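You operate a simulated robot arm through the tools that you are given. There is no shell and no other tool. Be economical: measure what you need, move in short steps, check, and stop when the job is done.

The job below is to be done with a simulated two-armed robot. You get a single attempt, and the scene is never put back.

JOB
On the drying rack top, fold the cloth in half.

The check looks at the end state, three seconds after you hand in, the way a careful person would. Anything else that was tipped, shoved, dropped, spilled or broken makes it a failure. Flat cloth is picked up by pressing the open fingertips on it (5 to 10 N) and closing them slowly along it; thin cloth reads only 2 to 8 mm in the jaws.

ROBOT AND FRAMES
Two 7-joint arms with two-finger parallel grippers on one trunk, on a base that drives. Base frame: it is fixed to the floor where the robot stands at the start and does not move with it; the origin is under the middle of the robot, x ahead of it, y to its left, z up. Units: cm, degrees, N and s.
The left shoulder is at the start at [7, 13.4, 117.6], the right one opposite. Places, roughly: drying rack top [60, 10, 90]. Payload 1.57 kg a hand.
The tool frame of a hand sits at the grasp point between the pads (the TCP): z along the fingers, y along the line on which they close. The tips reach 3 cm beyond it. Largest opening 8 cm; finger width 1.7, thickness 1.2; the body of the gripper, 4 by 8.2 cm, starts 8 cm behind the TCP.
Orientation is that of the tool frame in the base frame, as a unit quaternion [w, x, y, z]. With the fingers straight down and closing along the base's y, the tool's x points along the base's -x, its y along +y and its z along -z.

CONTROLS
- The arms move only by the tool servo_tool. It takes "left_motion", "right_motion" or both (then of equal length, played together; a hand with none holds still); each is a list of rows, each a list of 7 numbers: the shift along the base's x, y, z in cm, then the turn, a rotation vector about the base's x, y, z in degrees, then the opening, from 0 (shut) to 1 (fully open). In form: [[x, y, z, rx, ry, rz, fingers], ...]. A call has 1 to 20 rows; each row is the pose to reach, as a shift and turn from the pose commanded when the call began. Each row takes 0.2 s and may step no farther than 5 cm and 8.6 degrees from the row before; otherwise, or with a gripper value out of range, the whole call is refused. A pose out of reach is approached as far as the arm can. The call stops where the force on the tool passes 40 N (or 10 N more than at its start, if that is more) or the arm is blocked; 0.2 s more then pass. The fingers move at their own pace (about 15.3 cm/s each) and stop on an object; they squeeze with about 20 N. The grip force told is the motor's: it shows also when the fingers shut on nothing. Time passes only in rows, and 0.2 s behind the last, so rows that repeat a pose let the fingers close. The reply holds the time, the measured pose of the TCP, the force on the tool along the base axes, the opening and the grip force, in the units named above and with some noise.
- Cameras (640 x 400 px; columns grow to the right, rows downward): "scene" is now at [12.58, -0.73, 140.02]; the picture's right is [0.02, -1.00, 0.00], its down [-0.78, -0.02, -0.63] and it looks along [0.63, 0.01, -0.78] (base axes); focal length 272 px, centre (320, 200). "left" rides on the left gripper at [7.2, 0.7, -12.2] in its tool frame; the picture's right is [-0.09, 1.00, 0.00], its down [-0.84, -0.08, -0.54] and it looks along [-0.54, -0.05, 0.84] (tool axes); focal length 238 px, centre (320, 200). "right" rides on the right gripper at [7.2, -0.7, -12.2] in its tool frame; the picture's right is [0.09, 1.00, 0.00], its down [-0.84, 0.08, -0.54] and it looks along [-0.54, 0.05, 0.84] (tool axes); focal length 238 px, centre (320, 200). There is no depth. A picture from a camera that has moved, and an enlarged one, comes with that camera's place and axes in the base frame and with its lens. The place of the scene camera against the robot may be out by one fixed shift of up to 2.5 cm in any direction.
- camera(camera): a new picture of that camera. The clock stands still meanwhile.
- slide_trunk(by): slides the trunk up (or, below 0, down) by that many cm; the arms and the scene camera ride with it, the base frame stays. It gives what a move gives, with no picture.
- drive_base(legs): drives the robot by 1 to 6 legs, each [ahead, left, turn to the left] in cm, cm and degrees, along the robot's own axes; the way and the turn of a leg run together, so that a leg with both is an arc; at most 150 cm and 180 degrees a leg. The arms and the cameras ride along, it lands a little off, and it stops where it bumps. It gives what a move gives.
- pan_tilt(pan, tilt): turns the head with the scene camera to pan (to the left, within 86 degrees either way) and tilt (down, from -29 to 69), counted from straight ahead of the robot. It gives what a move gives.
- inspect(camera, box): a new picture of the part [left, top, right, bottom] of that camera's present view, enlarged. The clock stands still meanwhile.
- finish_job(): hands the job in; it is judged then, once.

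Go step by step. Nothing tells you exact positions but the pictures and the camera data: compare them with the known pose of the tool, close in by small moves and look again before you grip or let go. The budget is 120 turns and 88 pictures, counting those below and the enlarged ones. Unless the task says otherwise, let go and move clear before handing in, and close with one line.

The tools are called after ">>>" by a JSON object that holds its "api" and its "payload". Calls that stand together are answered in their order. servo_tool: Moves the arms, as the interface text tells. Its arguments: {"type":"object","properties":{"left_motion":{"type":"array","items":{"type":"array","items":{"type":"number"}}},"right_motion":{"type":"array","items":{"type":"array","items":{"type":"number"}}}},"required":[]} The other tools are called the same way: slide_trunk (by) slides the trunk up or down; drive_base (legs) drives the base; pan_tilt (pan, tilt) turns the head that bears the scene camera; camera (camera) takes a picture; inspect (camera, box) takes an enlarged picture of a part of a camera's view; finish_job () hands the job in.

At the start:

```text
t: 0.0
left_position: [48.42, 23.8, 104.49]
left_orientation: [0.0, -0.001, 1.0, 0.0]
left_ft_force: [0.1, -0.9, -0.1]
left_width: 8.02
left_finger_force: 0.0
right_position: [45.52, -16.93, 107.1]
right_orientation: [0.001, 0.0, 1.0, 0.0]
right_ft_force: [-0.5, 0.1, 0.8]
right_width: 7.99
right_finger_force: 0.0
trunk travel left (down, up): [-75.0, 19.0]
robot x, y, heading: [0.04, 0.21, -0.2]
head pan, tilt: [1.3, 51.1]
```

scene: 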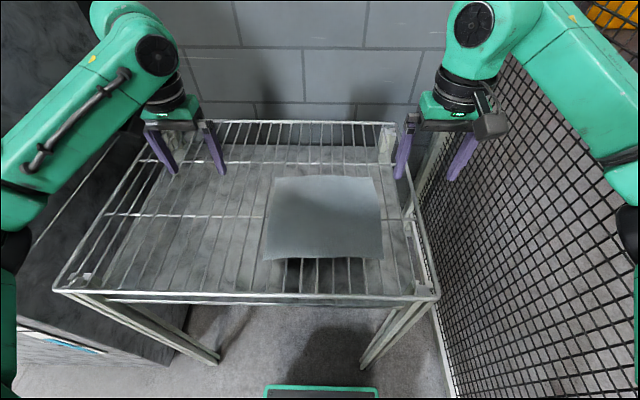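
right: 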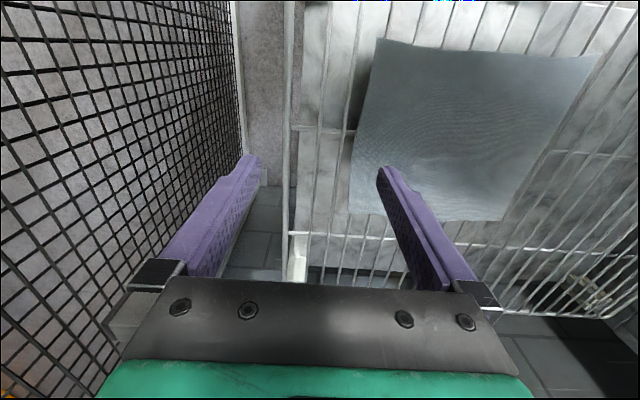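
left: 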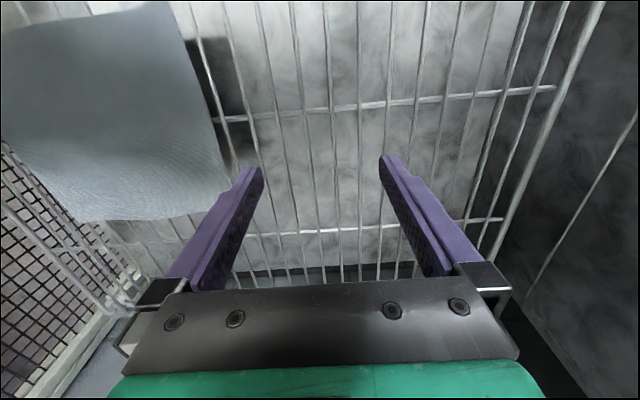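

The cloth (about 24 × 23 cm) lies flat on the wire rack, roughly x 38–60, y −13 to 11. I'll look closer at its edges and the bars.

>>> {"api": "inspect", "payload": {"camera": "scene", "box": [240, 110, 450, 310]}}

>>> {"api": "inspect", "payload": {"camera": "right", "box": [280, 0, 640, 280]}}

```text
2.00 times, centred on (345, 210) of scene
camera zoom: at [12.58, -0.73, 140.02], right [0.02, -1.0, 0.0], down [-0.78, -0.02, -0.63], along [0.63, 0.01, -0.78], focal length 543 px, centre (270, 180)
```

zoom: 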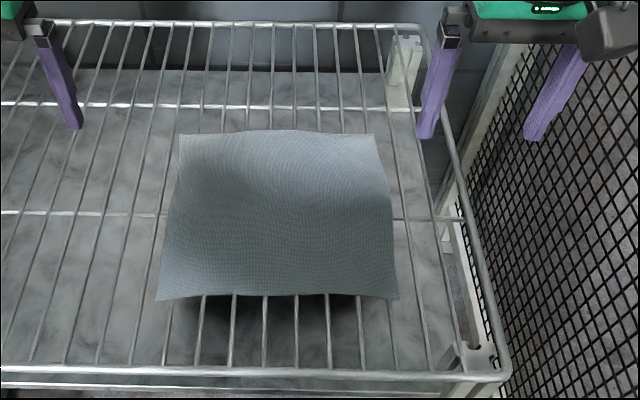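

```text
1.43 times, centred on (460, 140) of right
camera zoom: at [38.31, -17.42, 119.23], right [-0.09, 1.0, 0.0], down [0.84, 0.08, 0.54], along [0.54, 0.05, -0.84], focal length 340 px, centre (120, 286)
```

zoom: 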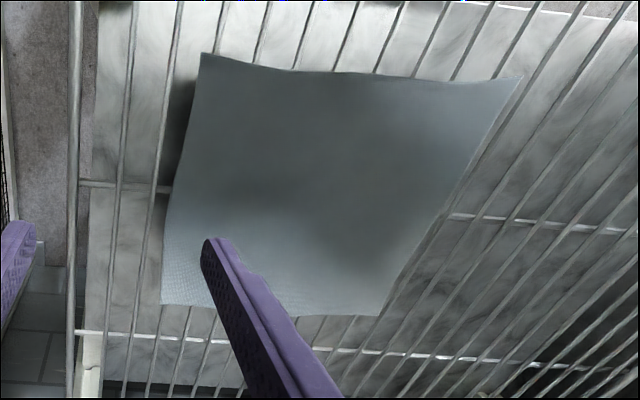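

The wrist-camera view puts the cloth at about x 36.7–58.7, y −11.5 to 12.3, z about 90. I'll fold the far edge towards the near edge: first I turn both hands 90° so they close along x (along the bars) and bring them above the far edge.

>>> {"api": "servo_tool", "payload": {"left_motion": [[0.8, -1.3, 0, 0, 0, -7.5, 0.6], [1.6, -2.6, 0, 0, 0, -15, 0.6], [2.4, -3.9, 0, 0, 0, -22.5, 0.6], [3.2, -5.2, 0, 0, 0, -30, 0.6], [4, -6.5, 0, 0, 0, -37.5, 0.6], [4.8, -7.8, 0, 0, 0, -45, 0.6], [5.6, -9.1, 0, 0, 0, -52.5, 0.6], [6.4, -10.4, 0, 0, 0, -60, 0.6], [7.2, -11.7, 0, 0, 0, -67.5, 0.6], [8, -13, 0, 0, 0, -75, 0.6], [8.8, -14.3, 0, 0, 0, -82.5, 0.6], [9.6, -15.6, 0, 0, 0, -90, 0.6], [9.6, -15.6, 0, 0, 0, -90, 0.6]], "right_motion": [[1, 0.7, 0, 0, 0, 7.5, 0.6], [2, 1.5, 0, 0, 0, 15, 0.6], [3, 2.2, 0, 0, 0, 22.5, 0.6], [4, 3, 0, 0, 0, 30, 0.6], [5, 3.7, 0, 0, 0, 37.5, 0.6], [6, 4.5, 0, 0, 0, 45, 0.6], [7, 5.2, 0, 0, 0, 52.5, 0.6], [8, 6, 0, 0, 0, 60, 0.6], [9, 6.7, 0, 0, 0, 67.5, 0.6], [10, 7.5, -1, 0, 0, 75, 0.6], [11, 8.2, -2, 0, 0, 82.5, 0.6], [12.5, 9, -2.6, 0, 0, 90, 0.6], [12.5, 9, -2.6, 0, 0, 90, 0.6]]}}

>>> {"api": "camera", "payload": {"camera": "scene"}}

>>> {"api": "camera", "payload": {"camera": "left"}}

>>> {"api": "camera", "payload": {"camera": "right"}}

```text
t: 2.8
left_position: [58.25, 8.51, 104.28]
left_orientation: [0.0, 0.708, 0.707, -0.003]
left_ft_force: [-0.5, 0.0, 0.5]
left_width: 4.8
left_finger_force: 0.1
right_position: [26.21, 1.22, 106.06]
right_orientation: [0.016, -0.691, 0.722, -0.017]
right_ft_force: [-0.4, 1.0, -1.3]
right_width: 4.82
right_finger_force: 0.0
right hand out of reach, approached as far as the arm can: row 4, 5, 6, 7, 8, 9, 10, 11, 12, 13
trunk travel left (down, up): [-75.0, 19.0]
robot x, y, heading: [-0.17, 0.11, 0.2]
head pan, tilt: [1.3, 51.1]
```

```text
82 pictures are left
camera scene: at [12.82, -0.3, 140.0], right [0.02, -1.0, 0.0], down [-0.78, -0.02, -0.63], along [0.63, 0.01, -0.78], focal length 272 px, centre (320, 200)
```

scene: 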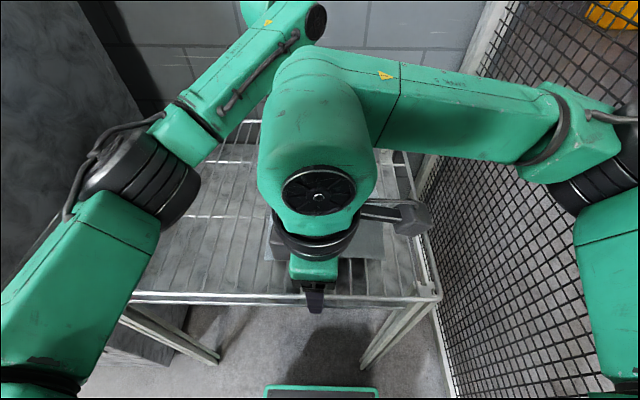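

```text
81 pictures are left
camera left: at [58.72, 15.96, 116.35], right [1.0, -0.09, 0.0], down [-0.08, -0.84, 0.54], along [-0.05, -0.54, -0.84], focal length 238 px, centre (320, 200)
```

left: 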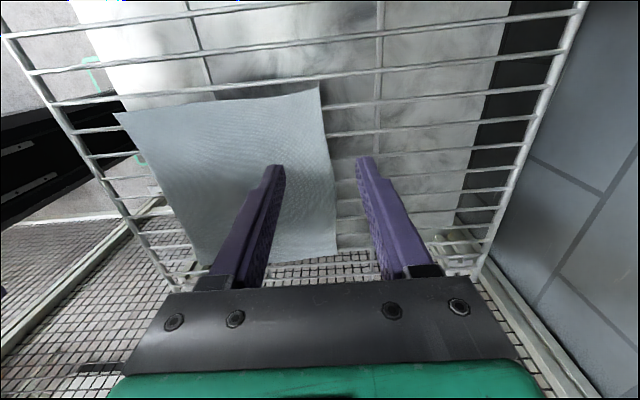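

```text
80 pictures are left
camera right: at [26.23, -5.97, 118.26], right [-1.0, -0.05, -0.04], down [-0.06, 0.84, 0.54], along [0.01, 0.54, -0.84], focal length 238 px, centre (320, 200)
```

right: 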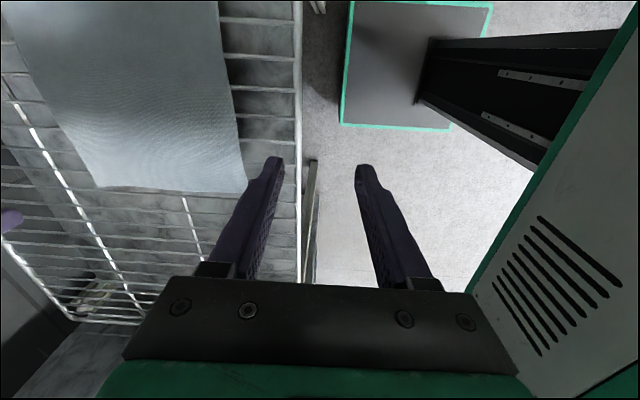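

The left hand turned fine, but the right arm could not follow that turn and stopped near [26, 1]. I'll move it back and try turning it the other way.

>>> {"api": "servo_tool", "payload": {"right_motion": [[0, -1, 0, 0, 0, -8, 0.6], [0, -2, 0, 0, 0, -16, 0.6]]}}

```text
t: 3.4
left_position: [57.95, 8.28, 104.41]
left_orientation: [0.0, 0.707, 0.707, -0.001]
left_ft_force: [0.2, 0.3, 0.5]
left_width: 4.79
left_finger_force: 0.0
right_position: [26.4, -1.28, 107.2]
right_orientation: [0.015, -0.584, 0.812, -0.018]
right_ft_force: [0.5, 0.7, -0.4]
right_width: 4.8
right_finger_force: 0.0
trunk travel left (down, up): [-75.0, 19.0]
robot x, y, heading: [-0.09, 0.24, 0.0]
head pan, tilt: [1.3, 51.1]
```

Commands follow from the reached pose, so I'll bring the right hand back to its start place and turn.

>>> {"api": "servo_tool", "payload": {"right_motion": [[0, -2, 0, 0, 0, -8, 0.6], [1, -4, 0, 0, 0, -16, 0.6], [2, -6, 0, 0, 0, -24, 0.6], [4, -8, 0, 0, 0, -32, 0.6], [6, -10, 0, 0, 0, -40, 0.6], [8, -12, 0, 0, 0, -48, 0.6], [10, -14, 0, 0, 0, -56, 0.6], [12, -15.5, 0, 0, 0, -64, 0.6], [15, -15.5, 0, 0, 0, -71, 0.6], [19, -15.5, 0, 0, 0, -71, 0.6]]}}

>>> {"api": "camera", "payload": {"camera": "scene"}}

```text
t: 5.6
left_position: [58.14, 8.33, 104.17]
left_orientation: [-0.001, 0.707, 0.707, -0.001]
left_ft_force: [-0.3, -0.2, 0.1]
left_width: 4.79
left_finger_force: 0.0
right_position: [45.69, -16.97, 108.0]
right_orientation: [0.002, -0.003, 1.0, -0.025]
right_ft_force: [0.2, -0.1, -1.0]
right_width: 4.81
right_finger_force: 0.1
trunk travel left (down, up): [-75.0, 19.0]
robot x, y, heading: [0.3, -0.03, 0.1]
head pan, tilt: [1.3, 51.1]
```

```text
79 pictures are left
camera scene: at [12.77, -0.69, 140.0], right [0.02, -1.0, 0.0], down [-0.78, -0.02, -0.63], along [0.63, 0.01, -0.78], focal length 272 px, centre (320, 200)
```

scene: 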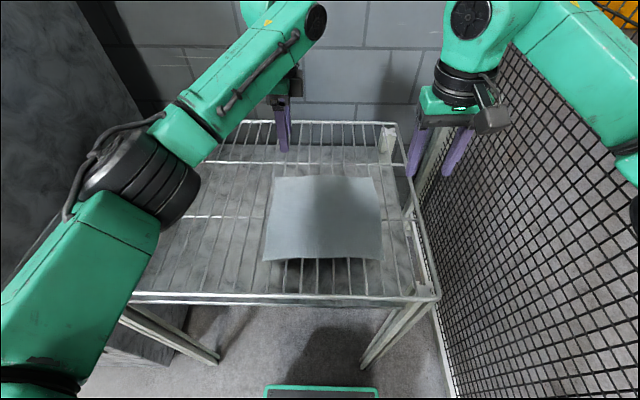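

Right hand is back. I'll level it, then turn it −90° in place.

>>> {"api": "servo_tool", "payload": {"right_motion": [[0, 0, 0, 2.9, 0, 0, 0.6]]}}

>>> {"api": "servo_tool", "payload": {"right_motion": [[0, 0, 0, 0, 0, -8, 0.6], [0, 0, 0, 0, 0, -16, 0.6], [0, 0, 0, 0, 0, -24, 0.6], [0, 0, 0, 0, 0, -32, 0.6], [0, 0, 0, 0, 0, -40, 0.6], [0, 0, 0, 0, 0, -48, 0.6]]}}

```text
t: 6.0
left_position: [57.96, 8.14, 104.29]
left_orientation: [0.0, 0.707, 0.707, 0.001]
left_ft_force: [-1.0, 0.0, -0.7]
left_width: 4.79
left_finger_force: 0.1
right_position: [45.5, -17.15, 108.03]
right_orientation: [0.002, -0.003, 1.0, 0.002]
right_ft_force: [0.1, -0.1, -0.4]
right_width: 4.77
right_finger_force: 0.0
trunk travel left (down, up): [-75.0, 19.0]
robot x, y, heading: [-0.16, 0.07, -0.0]
head pan, tilt: [1.3, 51.1]
```

```text
t: 7.4
left_position: [57.98, 8.35, 104.31]
left_orientation: [-0.001, 0.707, 0.707, -0.001]
left_ft_force: [0.0, 0.8, 1.3]
left_width: 4.79
left_finger_force: 0.0
right_position: [45.3, -17.05, 108.03]
right_orientation: [0.004, 0.405, 0.914, 0.001]
right_ft_force: [-0.3, -0.1, 0.7]
right_width: 4.81
right_finger_force: 0.0
trunk travel left (down, up): [-75.0, 19.0]
robot x, y, heading: [-0.03, 0.19, 0.2]
head pan, tilt: [1.3, 51.1]
```

That direction works; I'll finish the turn and move above the far edge.

>>> {"api": "servo_tool", "payload": {"right_motion": [[1, 0, 0, 0, 0, -8, 0.6], [2, 0, 0, 0, 0, -16, 0.6], [4, 1, 0, 0, 0, -24, 0.6], [6, 3, -1, 0, 0, -32, 0.6], [8, 5, -2, 0, 0, -38, 0.6], [10.5, 7, -3, 0, 0, -42, 0.6], [12.6, 9, -3.7, 0, 0, -42, 0.6]]}}

>>> {"api": "camera", "payload": {"camera": "scene"}}

>>> {"api": "camera", "payload": {"camera": "right"}}

```text
t: 9.0
left_position: [57.88, 8.47, 104.36]
left_orientation: [0.0, 0.708, 0.707, -0.001]
left_ft_force: [-0.2, -0.5, 0.8]
left_width: 4.81
left_finger_force: 0.0
right_position: [57.95, -7.77, 104.34]
right_orientation: [0.004, 0.704, 0.71, -0.002]
right_ft_force: [0.2, 0.2, 0.1]
right_width: 4.8
right_finger_force: 0.1
trunk travel left (down, up): [-75.0, 19.0]
robot x, y, heading: [0.04, -0.06, 0.0]
head pan, tilt: [1.3, 51.1]
```

```text
78 pictures are left
camera scene: at [12.64, -0.5, 140.02], right [0.02, -1.0, 0.0], down [-0.78, -0.02, -0.63], along [0.63, 0.01, -0.78], focal length 272 px, centre (320, 200)
```

scene: 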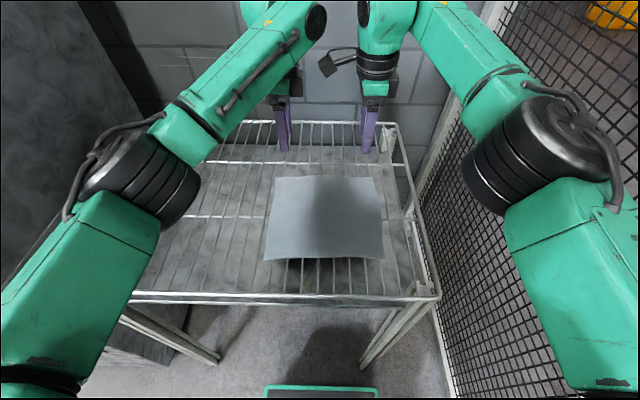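

```text
77 pictures are left
camera right: at [57.35, -0.43, 116.41], right [0.99, 0.1, 0.0], down [0.08, -0.83, 0.55], along [0.06, -0.55, -0.84], focal length 238 px, centre (320, 200)
```

right: 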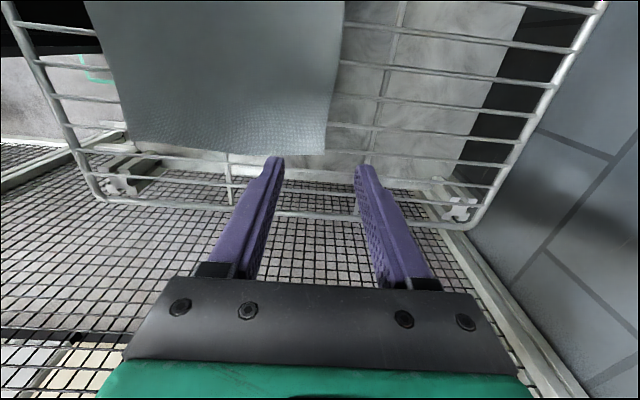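

Both hands now close along x. I'll lower them to a few cm above the far edge with a 3 cm opening and measure against the bars.

>>> {"api": "servo_tool", "payload": {"left_motion": [[-0.4, 0, -2, 0, 0, 0, 0.4], [-0.8, 0, -4, 0, 0, 0, 0.4], [-1.2, 0, -6, 0, 0, 0, 0.4], [-1.2, 0, -8, 0, 0, 0, 0.4], [-1.2, 0, -8, 0, 0, 0, 0.4]], "right_motion": [[-0.4, 0, -2, 0, 0, 0, 0.4], [-0.8, 0, -4, 0, 0, 0, 0.4], [-1.2, 0, -6, 0, 0, 0, 0.4], [-1.2, 0, -8, 0, 0, 0, 0.4], [-1.2, 0, -8, 0, 0, 0, 0.4]]}}

>>> {"api": "inspect", "payload": {"camera": "left", "box": [160, 0, 480, 200]}}

>>> {"api": "inspect", "payload": {"camera": "right", "box": [160, 0, 480, 200]}}

```text
t: 10.2
left_position: [56.71, 8.08, 96.61]
left_orientation: [0.0, 0.707, 0.707, 0.001]
left_ft_force: [-0.3, -0.2, 0.1]
left_width: 3.19
left_finger_force: 0.1
right_position: [56.68, -7.83, 96.4]
right_orientation: [0.002, 0.705, 0.709, 0.0]
right_ft_force: [0.3, 0.3, -0.1]
right_width: 3.18
right_finger_force: 0.1
trunk travel left (down, up): [-75.0, 19.0]
robot x, y, heading: [0.25, 0.35, -0.0]
head pan, tilt: [1.3, 51.1]
```

```text
2.00 times, centred on (320, 100) of left
camera zoom: at [57.25, 15.45, 108.66], right [1.0, -0.09, 0.0], down [-0.08, -0.84, 0.54], along [-0.05, -0.54, -0.84], focal length 477 px, centre (320, 400)
```

zoom: 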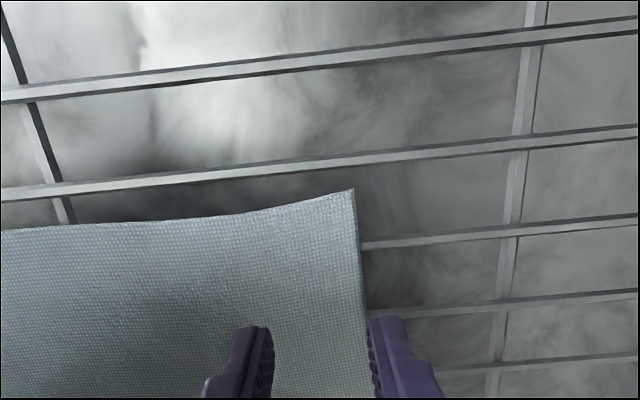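

```text
2.00 times, centred on (320, 100) of right
camera zoom: at [56.06, -0.6, 108.59], right [0.99, 0.1, 0.0], down [0.08, -0.83, 0.55], along [0.06, -0.54, -0.84], focal length 477 px, centre (320, 400)
```

zoom: 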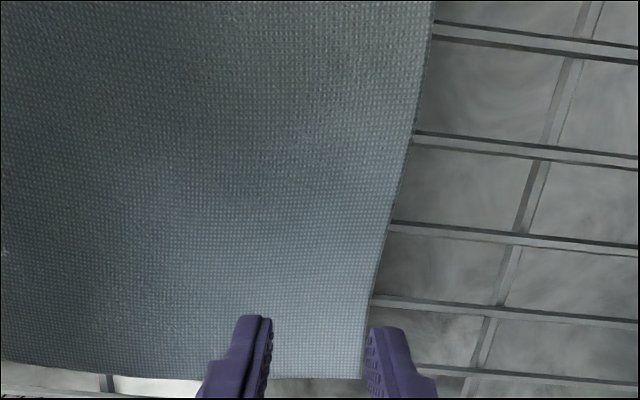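

Left fingers sit right over a bar with the cloth edge at x≈58.3; on the right the edge is at about 58.9 and the bar at y≈−7.5. I'll adjust slightly and descend.

>>> {"api": "servo_tool", "payload": {"left_motion": [[-0.5, 0, -1, 0, 0, 0, 0.4], [-0.5, 0, -2, 0, 0, 0, 0.4], [-0.5, 0, -2, 0, 0, 0, 0.4]], "right_motion": [[0, 0.35, -1, 0, 0, 0, 0.4], [0, 0.35, -1.9, 0, 0, 0, 0.4], [0, 0.35, -1.9, 0, 0, 0, 0.4]]}}

>>> {"api": "inspect", "payload": {"camera": "left", "box": [160, 50, 480, 250]}}

>>> {"api": "inspect", "payload": {"camera": "right", "box": [160, 50, 480, 250]}}

```text
t: 11.0
left_position: [56.32, 8.1, 94.25]
left_orientation: [0.0, 0.708, 0.707, 0.0]
left_ft_force: [0.0, 0.4, 0.0]
left_width: 3.19
left_finger_force: 0.0
right_position: [56.77, -7.72, 94.5]
right_orientation: [0.003, 0.705, 0.71, -0.001]
right_ft_force: [-0.2, -0.1, -0.2]
right_width: 3.2
right_finger_force: 0.0
trunk travel left (down, up): [-75.0, 19.0]
robot x, y, heading: [-0.02, -0.13, -0.1]
head pan, tilt: [1.3, 51.1]
```

```text
2.00 times, centred on (320, 150) of left
camera zoom: at [56.82, 15.43, 106.61], right [1.0, -0.09, 0.0], down [-0.08, -0.84, 0.54], along [-0.05, -0.54, -0.84], focal length 477 px, centre (320, 300)
```

zoom: 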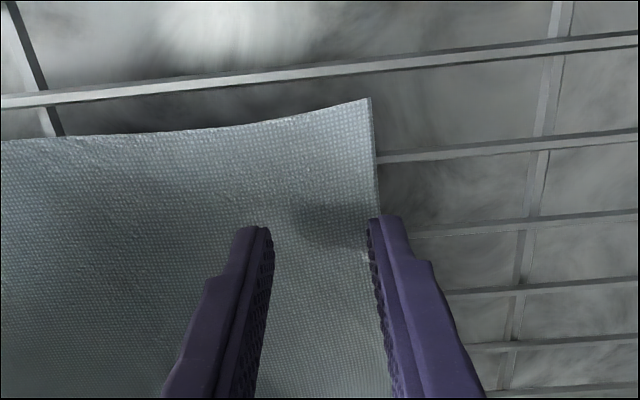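

```text
2.00 times, centred on (320, 150) of right
camera zoom: at [55.98, -0.31, 106.62], right [0.99, 0.1, 0.0], down [0.08, -0.83, 0.55], along [0.06, -0.54, -0.84], focal length 477 px, centre (320, 300)
```

zoom: 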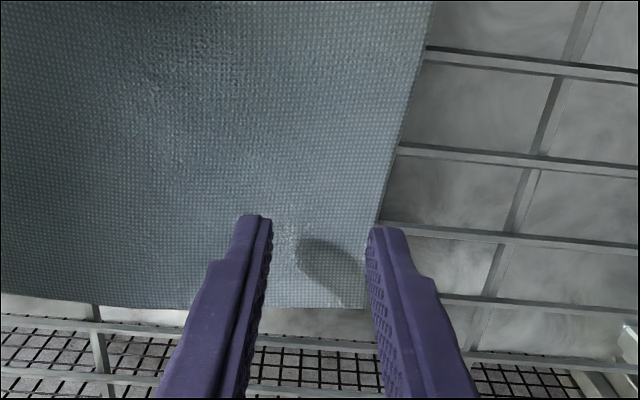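

The tips are lined up with the bars. I'll come down in small steps until I feel contact.

>>> {"api": "servo_tool", "payload": {"left_motion": [[-0.3, 0, -0.4, 0, 0, 0, 0.4], [-0.3, 0, -0.7, 0, 0, 0, 0.4], [-0.3, 0, -0.7, 0, 0, 0, 0.4]], "right_motion": [[0, 0, -0.4, 0, 0, 0, 0.4], [0, 0, -0.8, 0, 0, 0, 0.4], [0, 0, -0.8, 0, 0, 0, 0.4]]}}

>>> {"api": "servo_tool", "payload": {"left_motion": [[0, 0, -0.3, 0, 0, 0, 0.4], [0, 0, -0.3, 0, 0, 0, 0.4]], "right_motion": [[0, 0, -0.3, 0, 0, 0, 0.4], [0, 0, -0.3, 0, 0, 0, 0.4]]}}

```text
t: 11.8
left_position: [56.06, 8.21, 93.77]
left_orientation: [0.0, 0.707, 0.707, 0.0]
left_ft_force: [-1.1, 0.1, 0.2]
left_width: 3.2
left_finger_force: 0.1
right_position: [56.75, -7.73, 93.75]
right_orientation: [0.003, 0.705, 0.71, 0.0]
right_ft_force: [0.0, 0.6, -0.1]
right_width: 3.16
right_finger_force: 0.0
trunk travel left (down, up): [-75.0, 19.0]
robot x, y, heading: [0.18, -0.06, 0.2]
head pan, tilt: [1.3, 51.1]
```

```text
t: 12.4
left_position: [55.93, 8.08, 93.5]
left_orientation: [0.0, 0.707, 0.707, 0.0]
left_ft_force: [-0.5, 0.3, 0.4]
left_width: 3.19
left_finger_force: 0.1
right_position: [56.77, -7.64, 93.3]
right_orientation: [0.003, 0.705, 0.709, -0.001]
right_ft_force: [-0.1, 0.0, -0.6]
right_width: 3.21
right_finger_force: 0.1
trunk travel left (down, up): [-75.0, 19.0]
robot x, y, heading: [0.12, 0.34, -0.0]
head pan, tilt: [1.3, 51.1]
```

>>> {"api": "servo_tool", "payload": {"left_motion": [[0, 0, -0.3, 0, 0, 0, 0.4], [0, 0, -0.3, 0, 0, 0, 0.4]], "right_motion": [[0, 0, -0.3, 0, 0, 0, 0.4], [0, 0, -0.3, 0, 0, 0, 0.4]]}}

>>> {"api": "inspect", "payload": {"camera": "left", "box": [160, 50, 480, 250]}}

>>> {"api": "inspect", "payload": {"camera": "right", "box": [160, 50, 480, 250]}}

```text
t: 13.0
left_position: [55.96, 8.14, 93.25]
left_orientation: [0.0, 0.707, 0.707, -0.001]
left_ft_force: [0.6, -0.1, 0.2]
left_width: 3.19
left_finger_force: 0.1
right_position: [56.64, -7.69, 93.17]
right_orientation: [0.003, 0.705, 0.71, 0.0]
right_ft_force: [-0.1, 0.7, 2.8]
right_width: 3.18
right_finger_force: 0.1
trunk travel left (down, up): [-75.0, 19.0]
robot x, y, heading: [0.07, 0.12, 0.1]
head pan, tilt: [1.3, 51.1]
```

```text
2.00 times, centred on (320, 150) of left
camera zoom: at [56.47, 15.45, 105.3], right [1.0, -0.09, 0.0], down [-0.08, -0.84, 0.54], along [-0.05, -0.54, -0.84], focal length 477 px, centre (320, 300)
```

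zoom: 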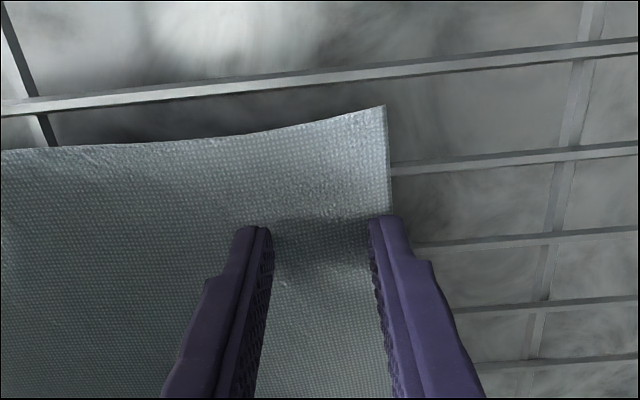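

```text
2.00 times, centred on (320, 150) of right
camera zoom: at [56.0, -0.32, 105.24], right [0.99, 0.1, 0.0], down [0.08, -0.83, 0.55], along [0.06, -0.54, -0.84], focal length 477 px, centre (320, 300)
```

zoom: 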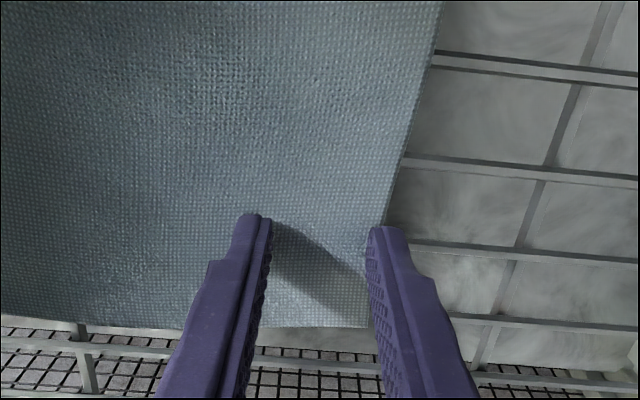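

The right side just touches (2.8 N); the left does not yet. Both bars lie about 0.3–0.4 cm further to −y, so I'll lift a touch, shift and press.

>>> {"api": "servo_tool", "payload": {"left_motion": [[0, -0.4, 0.1, 0, 0, 0, 0.4], [0, -0.4, -0.2, 0, 0, 0, 0.4], [0, -0.4, -0.4, 0, 0, 0, 0.4], [0, -0.4, -0.4, 0, 0, 0, 0.4]], "right_motion": [[0, 0, 0.4, 0, 0, 0, 0.4], [0, -0.3, 0.4, 0, 0, 0, 0.4], [0, -0.3, -0.1, 0, 0, 0, 0.4], [0, -0.3, -0.2, 0, 0, 0, 0.4]]}}

```text
t: 14.0
left_position: [55.7, 7.65, 92.97]
left_orientation: [0.002, 0.707, 0.708, 0.002]
left_ft_force: [3.4, -1.8, 21.6]
left_width: 3.04
left_finger_force: 0.0
right_position: [56.51, -8.02, 93.1]
right_orientation: [0.005, 0.705, 0.71, 0.0]
right_ft_force: [1.3, 0.0, 1.7]
right_width: 3.18
right_finger_force: 0.0
trunk travel left (down, up): [-75.0, 19.0]
robot x, y, heading: [0.09, -0.16, 0.1]
head pan, tilt: [1.3, 51.1]
```

>>> {"api": "servo_tool", "payload": {"left_motion": [[0, 0, 0.18, 0, 0, 0, 0.4], [0, 0, 0.18, 0, 0, 0, 0.4]], "right_motion": [[0, 0, -0.12, 0, 0, 0, 0.4], [0, 0, -0.12, 0, 0, 0, 0.4]]}}

```text
t: 14.6
left_position: [55.6, 7.71, 93.04]
left_orientation: [0.0, 0.707, 0.707, 0.002]
left_ft_force: [2.7, -1.2, 16.6]
left_width: 3.14
left_finger_force: 0.0
right_position: [56.54, -7.94, 93.07]
right_orientation: [0.004, 0.704, 0.71, 0.002]
right_ft_force: [0.8, -1.3, 14.1]
right_width: 3.11
right_finger_force: 0.0
trunk travel left (down, up): [-75.0, 19.0]
robot x, y, heading: [-0.08, -0.2, -0.0]
head pan, tilt: [1.3, 51.1]
```

>>> {"api": "servo_tool", "payload": {"left_motion": [[0, 0, 0.16, 0, 0, 0, 0.4], [0, 0, 0.16, 0, 0, 0, 0.4]], "right_motion": [[0, 0, 0.1, 0, 0, 0, 0.4], [0, 0, 0.1, 0, 0, 0, 0.4]]}}

```text
t: 15.2
left_position: [55.65, 7.73, 93.27]
left_orientation: [-0.001, 0.707, 0.707, 0.0]
left_ft_force: [-1.1, 0.0, 6.9]
left_width: 3.13
left_finger_force: 0.0
right_position: [56.37, -7.93, 93.26]
right_orientation: [0.004, 0.705, 0.709, 0.0]
right_ft_force: [-0.2, -1.3, 13.8]
right_width: 3.1
right_finger_force: 0.0
trunk travel left (down, up): [-75.0, 19.0]
robot x, y, heading: [-0.23, -0.09, 0.1]
head pan, tilt: [1.3, 51.1]
```

Left presses at 7 N, right at about 14 N. I'll ease the right a bit and close both slowly.

>>> {"api": "servo_tool", "payload": {"left_motion": [[0, 0, 0, 0, 0, 0, 0.4], [0, 0, 0, 0, 0, 0, 0.36], [0, 0, 0, 0, 0, 0, 0.32], [0, 0, 0, 0, 0, 0, 0.28], [0, 0, 0, 0, 0, 0, 0.24], [0, 0, 0, 0, 0, 0, 0.2], [0, 0, 0, 0, 0, 0, 0.16], [0, 0, 0, 0, 0, 0, 0.12], [0, 0, 0, 0, 0, 0, 0.08], [0, 0, 0, 0, 0, 0, 0.04], [0, 0, 0, 0, 0, 0, 0], [0, 0, 0, 0, 0, 0, 0], [0, 0, 0, 0, 0, 0, 0]], "right_motion": [[0, 0, 0.07, 0, 0, 0, 0.4], [0, 0, 0.07, 0, 0, 0, 0.36], [0, 0, 0.07, 0, 0, 0, 0.32], [0, 0, 0.07, 0, 0, 0, 0.28], [0, 0, 0.07, 0, 0, 0, 0.24], [0, 0, 0.07, 0, 0, 0, 0.2], [0, 0, 0.07, 0, 0, 0, 0.16], [0, 0, 0.07, 0, 0, 0, 0.12], [0, 0, 0.07, 0, 0, 0, 0.08], [0, 0, 0.07, 0, 0, 0, 0.04], [0, 0, 0.07, 0, 0, 0, 0], [0, 0, 0.07, 0, 0, 0, 0], [0, 0, 0.07, 0, 0, 0, 0]]}}

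>>> {"api": "inspect", "payload": {"camera": "left", "box": [160, 50, 480, 250]}}

>>> {"api": "inspect", "payload": {"camera": "right", "box": [160, 50, 480, 250]}}

```text
t: 18.0
left_position: [55.93, 7.81, 93.06]
left_orientation: [0.0, 0.707, 0.708, 0.0]
left_ft_force: [-0.8, -0.1, 3.5]
left_width: 0.17
left_finger_force: 19.7
right_position: [56.64, -7.87, 93.12]
right_orientation: [0.003, 0.705, 0.709, 0.001]
right_ft_force: [0.4, 0.6, 9.5]
right_width: 0.16
right_finger_force: 20.3
trunk travel left (down, up): [-75.0, 19.0]
robot x, y, heading: [0.17, -0.16, -0.1]
head pan, tilt: [1.3, 51.1]
```

```text
2.00 times, centred on (320, 150) of left
camera zoom: at [56.37, 15.12, 105.28], right [1.0, -0.09, 0.0], down [-0.08, -0.84, 0.54], along [-0.05, -0.54, -0.84], focal length 477 px, centre (320, 300)
```

zoom: 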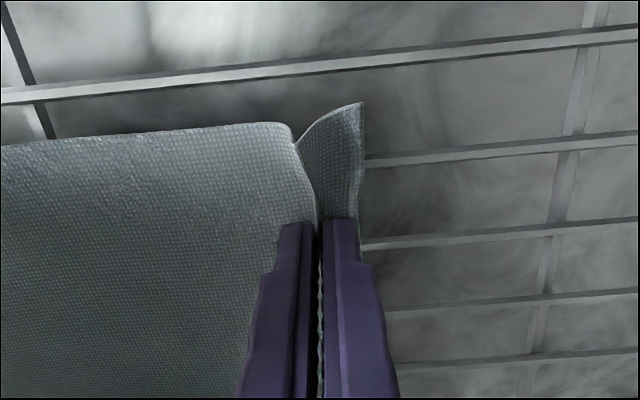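

```text
2.00 times, centred on (320, 150) of right
camera zoom: at [55.88, -0.51, 105.24], right [0.99, 0.1, 0.0], down [0.08, -0.83, 0.55], along [0.06, -0.54, -0.84], focal length 477 px, centre (320, 300)
```

zoom: 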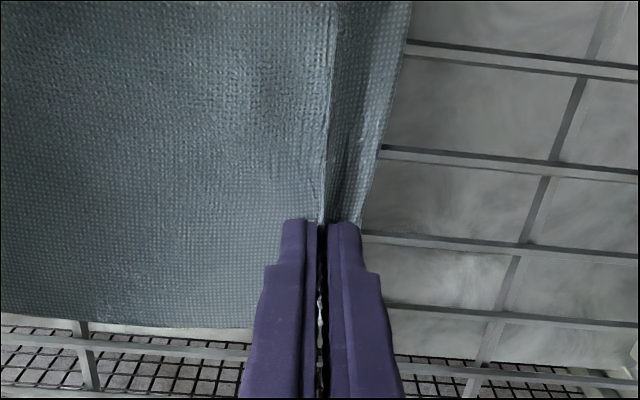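

Both hands have a pinched fold of the far edge (1.7 mm in the jaws). I'll lift it and carry it back in an arc toward the near edge, checking halfway.

>>> {"api": "servo_tool", "payload": {"left_motion": [[0, 0, 0.7, 0, 0, 0, 0], [0, 0, 1.4, 0, 0, 0, 0], [-0.2, 0, 2.2, 0, 0, 0, 0], [-0.5, 0, 3, 0, 0, 0, 0], [-1, 0, 3.8, 0, 0, 0, 0], [-1.7, 0, 4.5, 0, 0, 0, 0], [-2.5, 0, 5.1, 0, 0, 0, 0], [-3.4, 0, 5.6, 0, 0, 0, 0], [-4.4, 0, 6, 0, 0, 0, 0], [-5.4, 0, 6.3, 0, 0, 0, 0], [-6.4, 0, 6.5, 0, 0, 0, 0], [-7.4, 0, 6.5, 0, 0, 0, 0], [-7.4, 0, 6.5, 0, 0, 0, 0]], "right_motion": [[0, 0, 0.7, 0, 0, 0, 0], [0, 0, 1.4, 0, 0, 0, 0], [-0.2, 0, 2.2, 0, 0, 0, 0], [-0.5, 0, 3, 0, 0, 0, 0], [-1, 0, 3.8, 0, 0, 0, 0], [-1.7, 0, 4.5, 0, 0, 0, 0], [-2.5, 0, 5.1, 0, 0, 0, 0], [-3.4, 0, 5.6, 0, 0, 0, 0], [-4.4, 0, 6, 0, 0, 0, 0], [-5.4, 0, 6.3, 0, 0, 0, 0], [-6.4, 0, 6.5, 0, 0, 0, 0], [-7.4, 0, 6.5, 0, 0, 0, 0], [-7.4, 0, 6.5, 0, 0, 0, 0]]}}

>>> {"api": "camera", "payload": {"camera": "scene"}}

>>> {"api": "camera", "payload": {"camera": "left"}}

>>> {"api": "camera", "payload": {"camera": "right"}}

```text
t: 20.8
left_position: [48.63, 7.84, 99.58]
left_orientation: [-0.001, 0.707, 0.707, -0.001]
left_ft_force: [-1.0, -0.3, -0.3]
left_width: 0.16
left_finger_force: 20.0
right_position: [49.38, -7.91, 99.53]
right_orientation: [0.003, 0.704, 0.71, -0.001]
right_ft_force: [0.0, 1.1, -0.6]
right_width: 0.18
right_finger_force: 19.6
trunk travel left (down, up): [-75.0, 19.0]
robot x, y, heading: [-0.1, 0.28, 0.1]
head pan, tilt: [1.3, 51.1]
```

```text
68 pictures are left
camera scene: at [12.61, -0.74, 140.02], right [0.02, -1.0, 0.0], down [-0.78, -0.02, -0.63], along [0.63, 0.01, -0.78], focal length 272 px, centre (320, 200)
```

scene: 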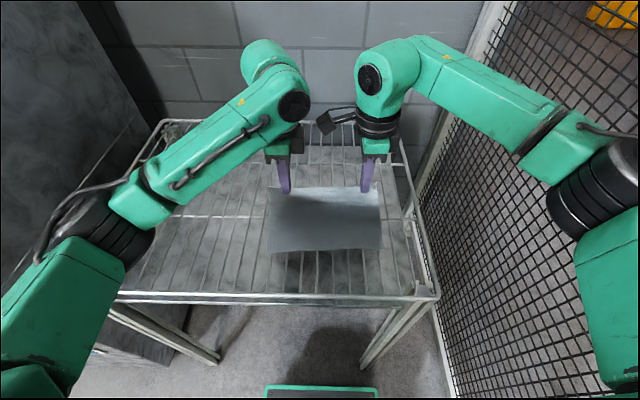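

```text
67 pictures are left
camera left: at [49.16, 15.03, 111.66], right [1.0, -0.09, 0.0], down [-0.08, -0.84, 0.54], along [-0.05, -0.54, -0.84], focal length 238 px, centre (320, 200)
```

left: 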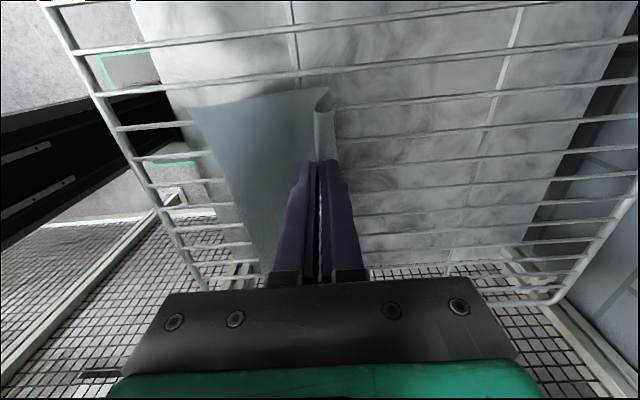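

```text
66 pictures are left
camera right: at [48.65, -0.55, 111.58], right [1.0, 0.1, 0.0], down [0.08, -0.83, 0.55], along [0.06, -0.54, -0.84], focal length 238 px, centre (320, 200)
```

right: 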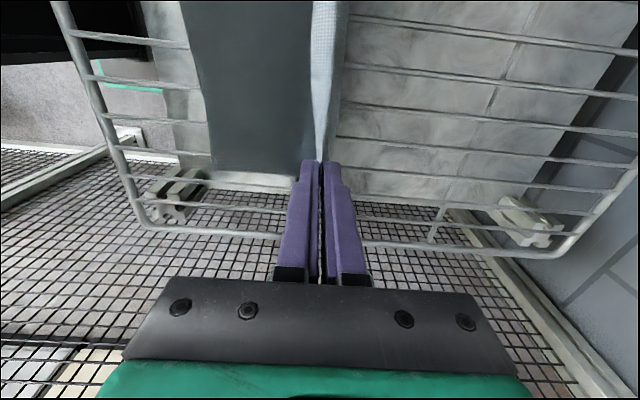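

The cloth is lifting cleanly; the near edge has slid to about x 37.6 (left) and 38.9 (right). I'll carry on back and begin tilting the fingers forward.

>>> {"api": "servo_tool", "payload": {"left_motion": [[-0.8, 0, 0, 0, -6, 0, 0], [-1.6, 0, -0.2, 0, -12, 0, 0], [-2.4, 0, -0.5, 0, -18, 0, 0], [-3.2, 0, -0.9, 0, -24, 0, 0], [-4, 0, -1.4, 0, -30, 0, 0], [-4.8, 0, -2, 0, -30, 0, 0], [-4.8, 0, -2, 0, -30, 0, 0]], "right_motion": [[-0.8, 0, 0, 0, -6, 0, 0], [-1.6, 0, -0.2, 0, -12, 0, 0], [-2.4, 0, -0.5, 0, -18, 0, 0], [-3.2, 0, -0.9, 0, -24, 0, 0], [-4, 0, -1.4, 0, -30, 0, 0], [-4.8, 0, -2, 0, -30, 0, 0], [-4.8, 0, -2, 0, -30, 0, 0]]}}

>>> {"api": "camera", "payload": {"camera": "scene"}}

>>> {"api": "camera", "payload": {"camera": "left"}}

>>> {"api": "camera", "payload": {"camera": "right"}}

```text
t: 22.4
left_position: [43.64, 7.73, 97.75]
left_orientation: [0.183, 0.683, 0.683, 0.184]
left_ft_force: [-0.6, -1.3, 0.3]
left_width: 0.18
left_finger_force: 20.0
right_position: [44.47, -8.02, 97.56]
right_orientation: [0.187, 0.681, 0.684, 0.182]
right_ft_force: [-0.1, 1.1, -0.1]
right_width: 0.18
right_finger_force: 19.3
trunk travel left (down, up): [-75.0, 19.0]
robot x, y, heading: [0.01, -0.14, 0.2]
head pan, tilt: [1.3, 51.1]
```

```text
65 pictures are left
camera scene: at [12.58, -0.74, 140.02], right [0.02, -1.0, 0.0], down [-0.78, -0.02, -0.63], along [0.63, 0.01, -0.78], focal length 272 px, centre (320, 200)
```

scene: 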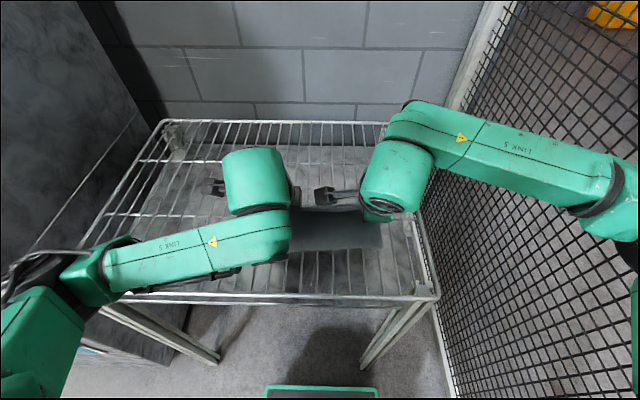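

```text
64 pictures are left
camera left: at [37.99, 15.08, 108.58], right [0.86, -0.09, 0.5], down [-0.34, -0.84, 0.43], along [0.38, -0.54, -0.75], focal length 238 px, centre (320, 200)
```

left: 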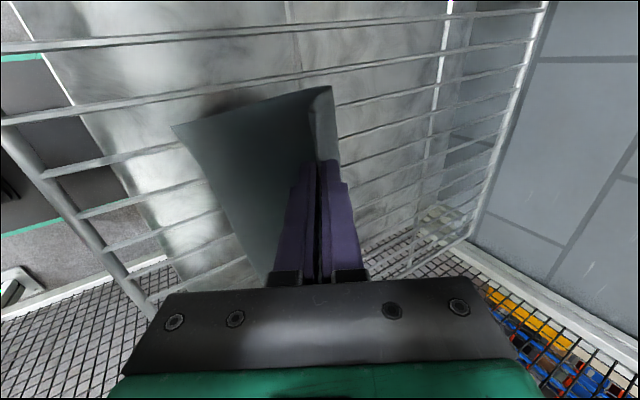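

```text
63 pictures are left
camera right: at [37.8, -0.62, 107.68], right [0.86, 0.1, 0.5], down [-0.2, -0.83, 0.51], along [0.47, -0.54, -0.7], focal length 238 px, centre (320, 200)
```

right: 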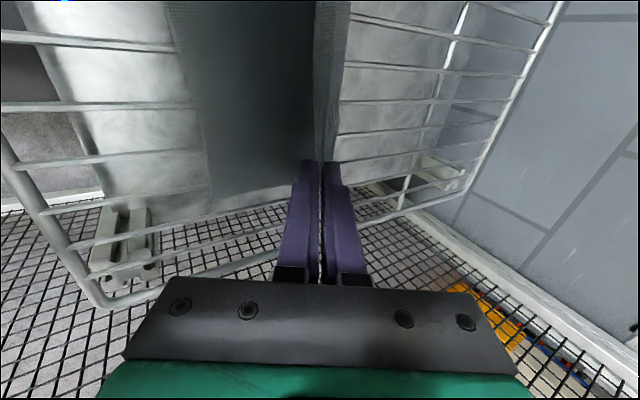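

The tilt works and the near-left corner stays at x≈37.3. I'll bring the held edge over the near edge, a little above it, and look.

>>> {"api": "servo_tool", "payload": {"left_motion": [[-0.8, 0, -0.4, 0, -5, 0, 0], [-1.6, 0, -0.9, 0, -10, 0, 0], [-2.4, 0, -1.5, 0, -15, 0, 0], [-3.2, 0, -2.2, 0, -20, 0, 0], [-4, 0, -3, 0, -20, 0, 0], [-4.35, 0, -3.4, 0, -20, 0, 0], [-4.35, 0, -3.4, 0, -20, 0, 0]], "right_motion": [[-0.8, 0, -0.4, 0, -5, 0, 0], [-1.6, 0, -0.9, 0, -10, 0, 0], [-2.4, 0, -1.5, 0, -15, 0, 0], [-3.2, 0, -2.2, 0, -20, 0, 0], [-4, 0, -3, 0, -20, 0, 0], [-4.35, 0, -3.4, 0, -20, 0, 0], [-4.35, 0, -3.4, 0, -20, 0, 0]]}}

>>> {"api": "camera", "payload": {"camera": "scene"}}

>>> {"api": "camera", "payload": {"camera": "left"}}

>>> {"api": "camera", "payload": {"camera": "right"}}

```text
t: 24.0
left_position: [39.24, 7.89, 94.13]
left_orientation: [0.299, 0.641, 0.641, 0.299]
left_ft_force: [0.4, -0.8, -0.4]
left_width: 0.17
left_finger_force: 20.0
right_position: [40.18, -7.9, 94.1]
right_orientation: [0.302, 0.639, 0.642, 0.297]
right_ft_force: [-0.6, 0.8, -0.2]
right_width: 0.2
right_finger_force: 19.9
trunk travel left (down, up): [-75.0, 19.0]
robot x, y, heading: [-0.19, -0.11, -0.2]
head pan, tilt: [1.3, 51.1]
```

```text
62 pictures are left
camera scene: at [12.57, -0.73, 140.02], right [0.02, -1.0, 0.0], down [-0.78, -0.02, -0.63], along [0.63, 0.01, -0.78], focal length 272 px, centre (320, 200)
```

scene: 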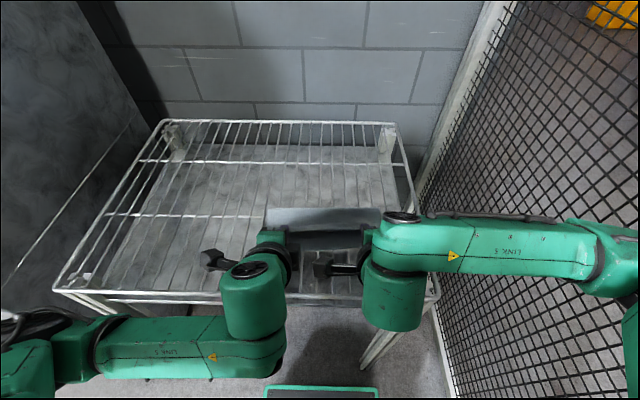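

```text
61 pictures are left
camera left: at [30.33, 15.13, 102.55], right [0.64, -0.09, 0.76], down [-0.46, -0.84, 0.29], along [0.61, -0.54, -0.58], focal length 238 px, centre (320, 200)
```

left: 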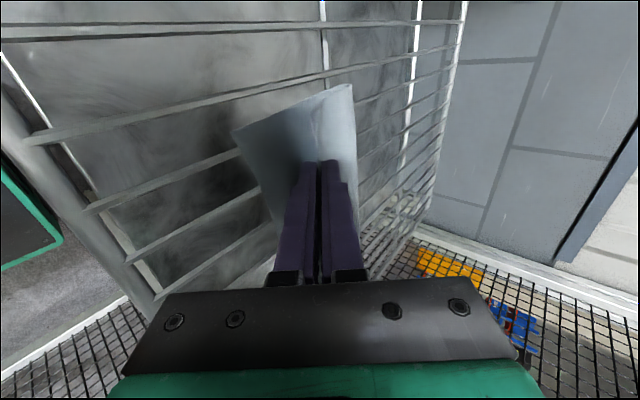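

```text
60 pictures are left
camera right: at [30.38, -0.61, 101.3], right [0.64, 0.1, 0.76], down [-0.37, -0.83, 0.41], along [0.68, -0.54, -0.49], focal length 238 px, centre (320, 200)
```

right: 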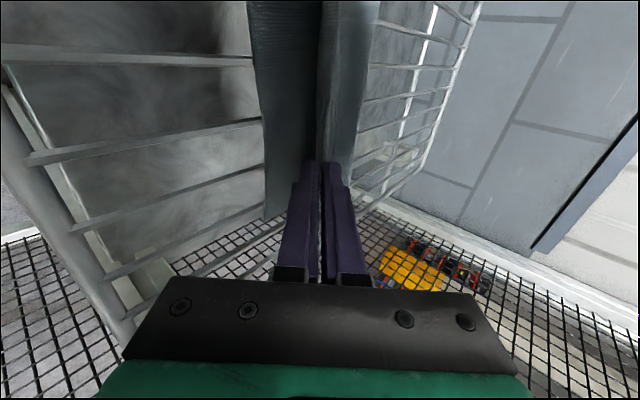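

The held edge is above the near edge with both arms steady. I'll lower slightly, open a little, and let the cloth settle.

>>> {"api": "servo_tool", "payload": {"left_motion": [[0, 0, -0.2, 0, 0, 0, 0], [0, 0, -0.4, 0, 0, 0, 0], [0, 0, -0.4, 0, 0, 0, 0.05], [0, 0, -0.3, 0, 0, 0, 0.1], [0, 0, -0.2, 0, 0, 0, 0.15], [0, 0, -0.2, 0, 0, 0, 0.15], [0, 0, -0.2, 0, 0, 0, 0.15]], "right_motion": [[0, 0, -0.2, 0, 0, 0, 0], [0, 0, -0.4, 0, 0, 0, 0], [0, 0, -0.4, 0, 0, 0, 0.05], [0, 0, -0.3, 0, 0, 0, 0.1], [0, 0, -0.2, 0, 0, 0, 0.15], [0, 0, -0.2, 0, 0, 0, 0.15], [0, 0, -0.2, 0, 0, 0, 0.15]]}}

>>> {"api": "camera", "payload": {"camera": "left"}}

>>> {"api": "camera", "payload": {"camera": "right"}}

```text
t: 25.6
left_position: [39.38, 7.98, 94.1]
left_orientation: [0.299, 0.641, 0.641, 0.298]
left_ft_force: [0.1, -0.6, -0.4]
left_width: 1.2
left_finger_force: 0.1
right_position: [39.95, -8.04, 93.87]
right_orientation: [0.302, 0.639, 0.642, 0.297]
right_ft_force: [-0.5, -0.9, 0.1]
right_width: 1.2
right_finger_force: 0.1
trunk travel left (down, up): [-75.0, 19.0]
robot x, y, heading: [0.09, -0.59, 0.1]
head pan, tilt: [1.3, 51.1]
```

```text
59 pictures are left
camera left: at [30.38, 15.16, 102.36], right [0.64, -0.09, 0.76], down [-0.46, -0.84, 0.29], along [0.61, -0.54, -0.58], focal length 238 px, centre (320, 200)
```

left: 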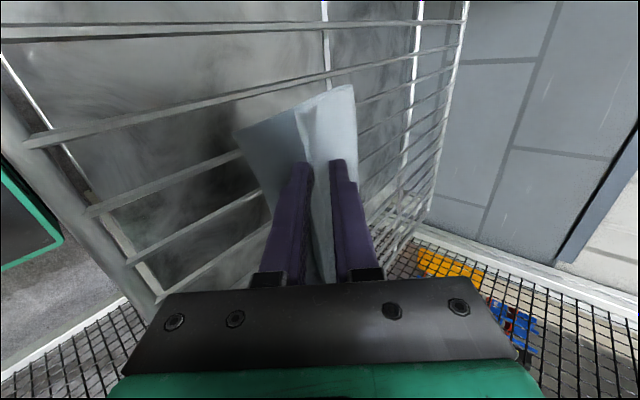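

```text
58 pictures are left
camera right: at [30.35, -0.57, 101.14], right [0.64, 0.1, 0.76], down [-0.37, -0.83, 0.41], along [0.68, -0.54, -0.49], focal length 238 px, centre (320, 200)
```

right: 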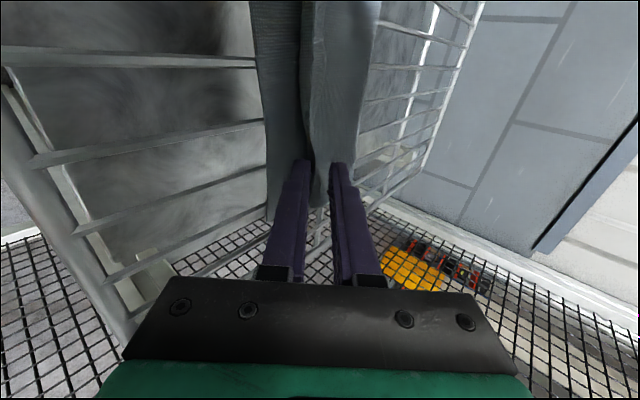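

The fold is loosening between the fingers. I'll draw both hands straight back along the finger axis.

>>> {"api": "servo_tool", "payload": {"left_motion": [[-0.5, 0, 0.5, 0, 0, 0, 0.2], [-1.1, 0, 1, 0, 0, 0, 0.22], [-1.9, 0, 1.7, 0, 0, 0, 0.22], [-2.7, 0, 2.4, 0, 0, 0, 0.22], [-3.5, 0, 3.1, 0, 0, 0, 0.22], [-4.3, 0, 3.8, 0, 0, 0, 0.22], [-5.1, 0, 4.5, 0, 0, 0, 0.22]], "right_motion": [[-0.5, 0, 0.5, 0, 0, 0, 0.2], [-1.1, 0, 1, 0, 0, 0, 0.22], [-1.9, 0, 1.7, 0, 0, 0, 0.22], [-2.7, 0, 2.4, 0, 0, 0, 0.22], [-3.5, 0, 3.1, 0, 0, 0, 0.22], [-4.3, 0, 3.8, 0, 0, 0, 0.22], [-5.1, 0, 4.5, 0, 0, 0, 0.22]]}}

>>> {"api": "camera", "payload": {"camera": "left"}}

>>> {"api": "camera", "payload": {"camera": "right"}}

>>> {"api": "camera", "payload": {"camera": "scene"}}

```text
t: 26.9
left_position: [37.51, 17.05, 94.78]
left_orientation: [0.205, 0.591, 0.688, 0.367]
left_ft_force: [0.4, 0.5, -0.1]
left_width: 1.76
left_finger_force: 0.1
right_position: [36.07, -7.17, 97.33]
right_orientation: [0.297, 0.634, 0.647, 0.301]
right_ft_force: [0.4, -1.0, -0.2]
right_width: 1.74
right_finger_force: 0.0
trunk travel left (down, up): [-75.0, 19.0]
robot x, y, heading: [0.05, -0.05, 0.1]
head pan, tilt: [1.3, 51.1]
stopped in row 6 (left hand): the arm was blocked; the commanded pose is now the measured one
```

```text
57 pictures are left
camera left: at [27.53, 20.97, 104.11], right [0.68, -0.06, 0.73], down [-0.26, -0.95, 0.17], along [0.69, -0.3, -0.66], focal length 238 px, centre (320, 200)
```

left: 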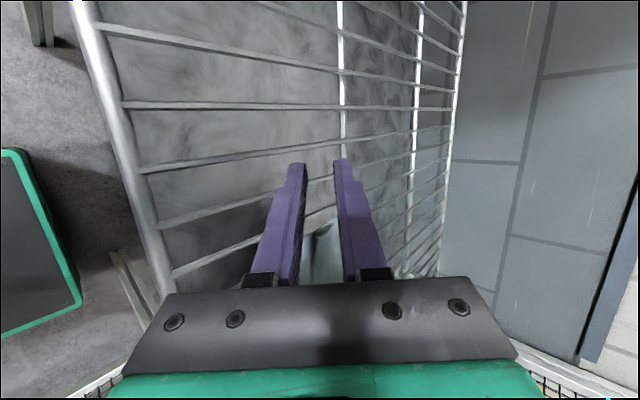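

```text
56 pictures are left
camera right: at [26.15, -0.11, 104.61], right [0.64, 0.11, 0.76], down [-0.35, -0.84, 0.41], along [0.69, -0.53, -0.5], focal length 238 px, centre (320, 200)
```

right: 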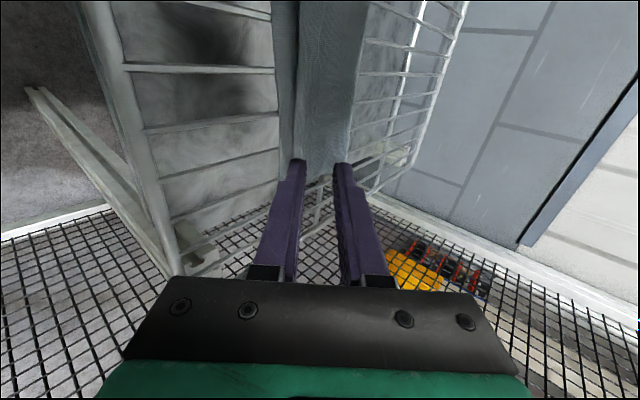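

```text
55 pictures are left
camera scene: at [12.36, -0.59, 140.04], right [0.02, -1.0, 0.0], down [-0.78, -0.02, -0.63], along [0.63, 0.01, -0.78], focal length 272 px, centre (320, 200)
```

scene: 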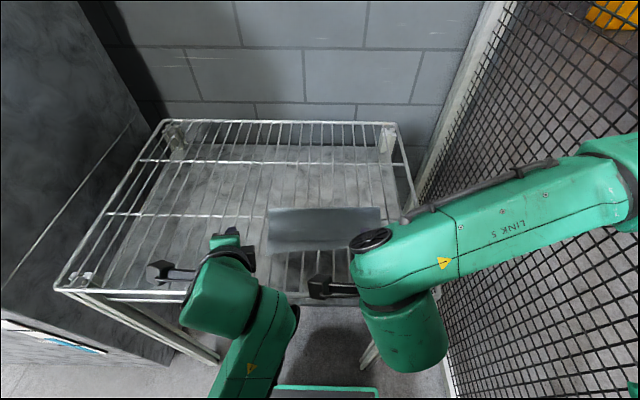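

The left arm bent oddly and got blocked, but it is off the cloth to the left. I'll raise both hands and look at the cloth.

>>> {"api": "servo_tool", "payload": {"left_motion": [[0, 0.3, 1, 0, 0, 0, 0.22], [0, 0.6, 2, 0, 0, 0, 0.22], [0, 1, 3, 0, 4, 0, 0.22], [0, 1.5, 4, 0, 8, 0, 0.22], [0, 2, 5, 0, 12, 0, 0.22]], "right_motion": [[0, 0, 1, 0, 0, 0, 0.22], [0, 0, 2, 0, 0, 0, 0.22], [0, 0, 3, 0, 4, 0, 0.22], [0, -0.5, 4, 0, 8, 0, 0.22], [0, -1, 5, 0, 12, 0, 0.22]]}}

>>> {"api": "camera", "payload": {"camera": "scene"}}

```text
t: 28.1
left_position: [37.38, 20.29, 99.23]
left_orientation: [0.105, 0.636, 0.692, 0.325]
left_ft_force: [-0.3, -0.3, 0.1]
left_width: 1.77
left_finger_force: 0.1
right_position: [36.15, -8.22, 102.33]
right_orientation: [0.227, 0.662, 0.676, 0.232]
right_ft_force: [-0.1, 0.0, 0.3]
right_width: 1.77
right_finger_force: 0.1
trunk travel left (down, up): [-75.0, 19.0]
robot x, y, heading: [-0.12, -0.11, 0.2]
head pan, tilt: [1.3, 51.1]
```

```text
54 pictures are left
camera scene: at [12.63, -0.72, 140.02], right [0.02, -1.0, 0.0], down [-0.78, -0.02, -0.63], along [0.63, 0.01, -0.78], focal length 272 px, centre (320, 200)
```

scene: 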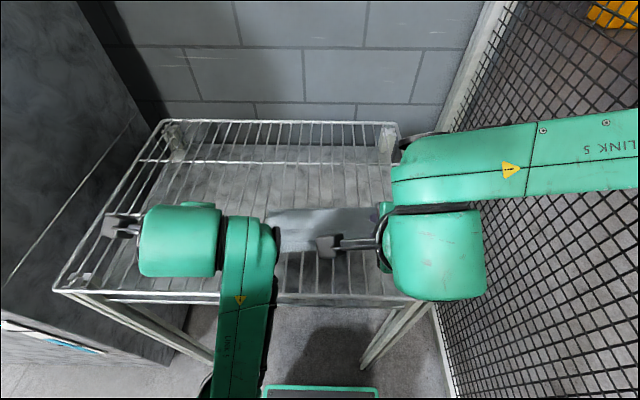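

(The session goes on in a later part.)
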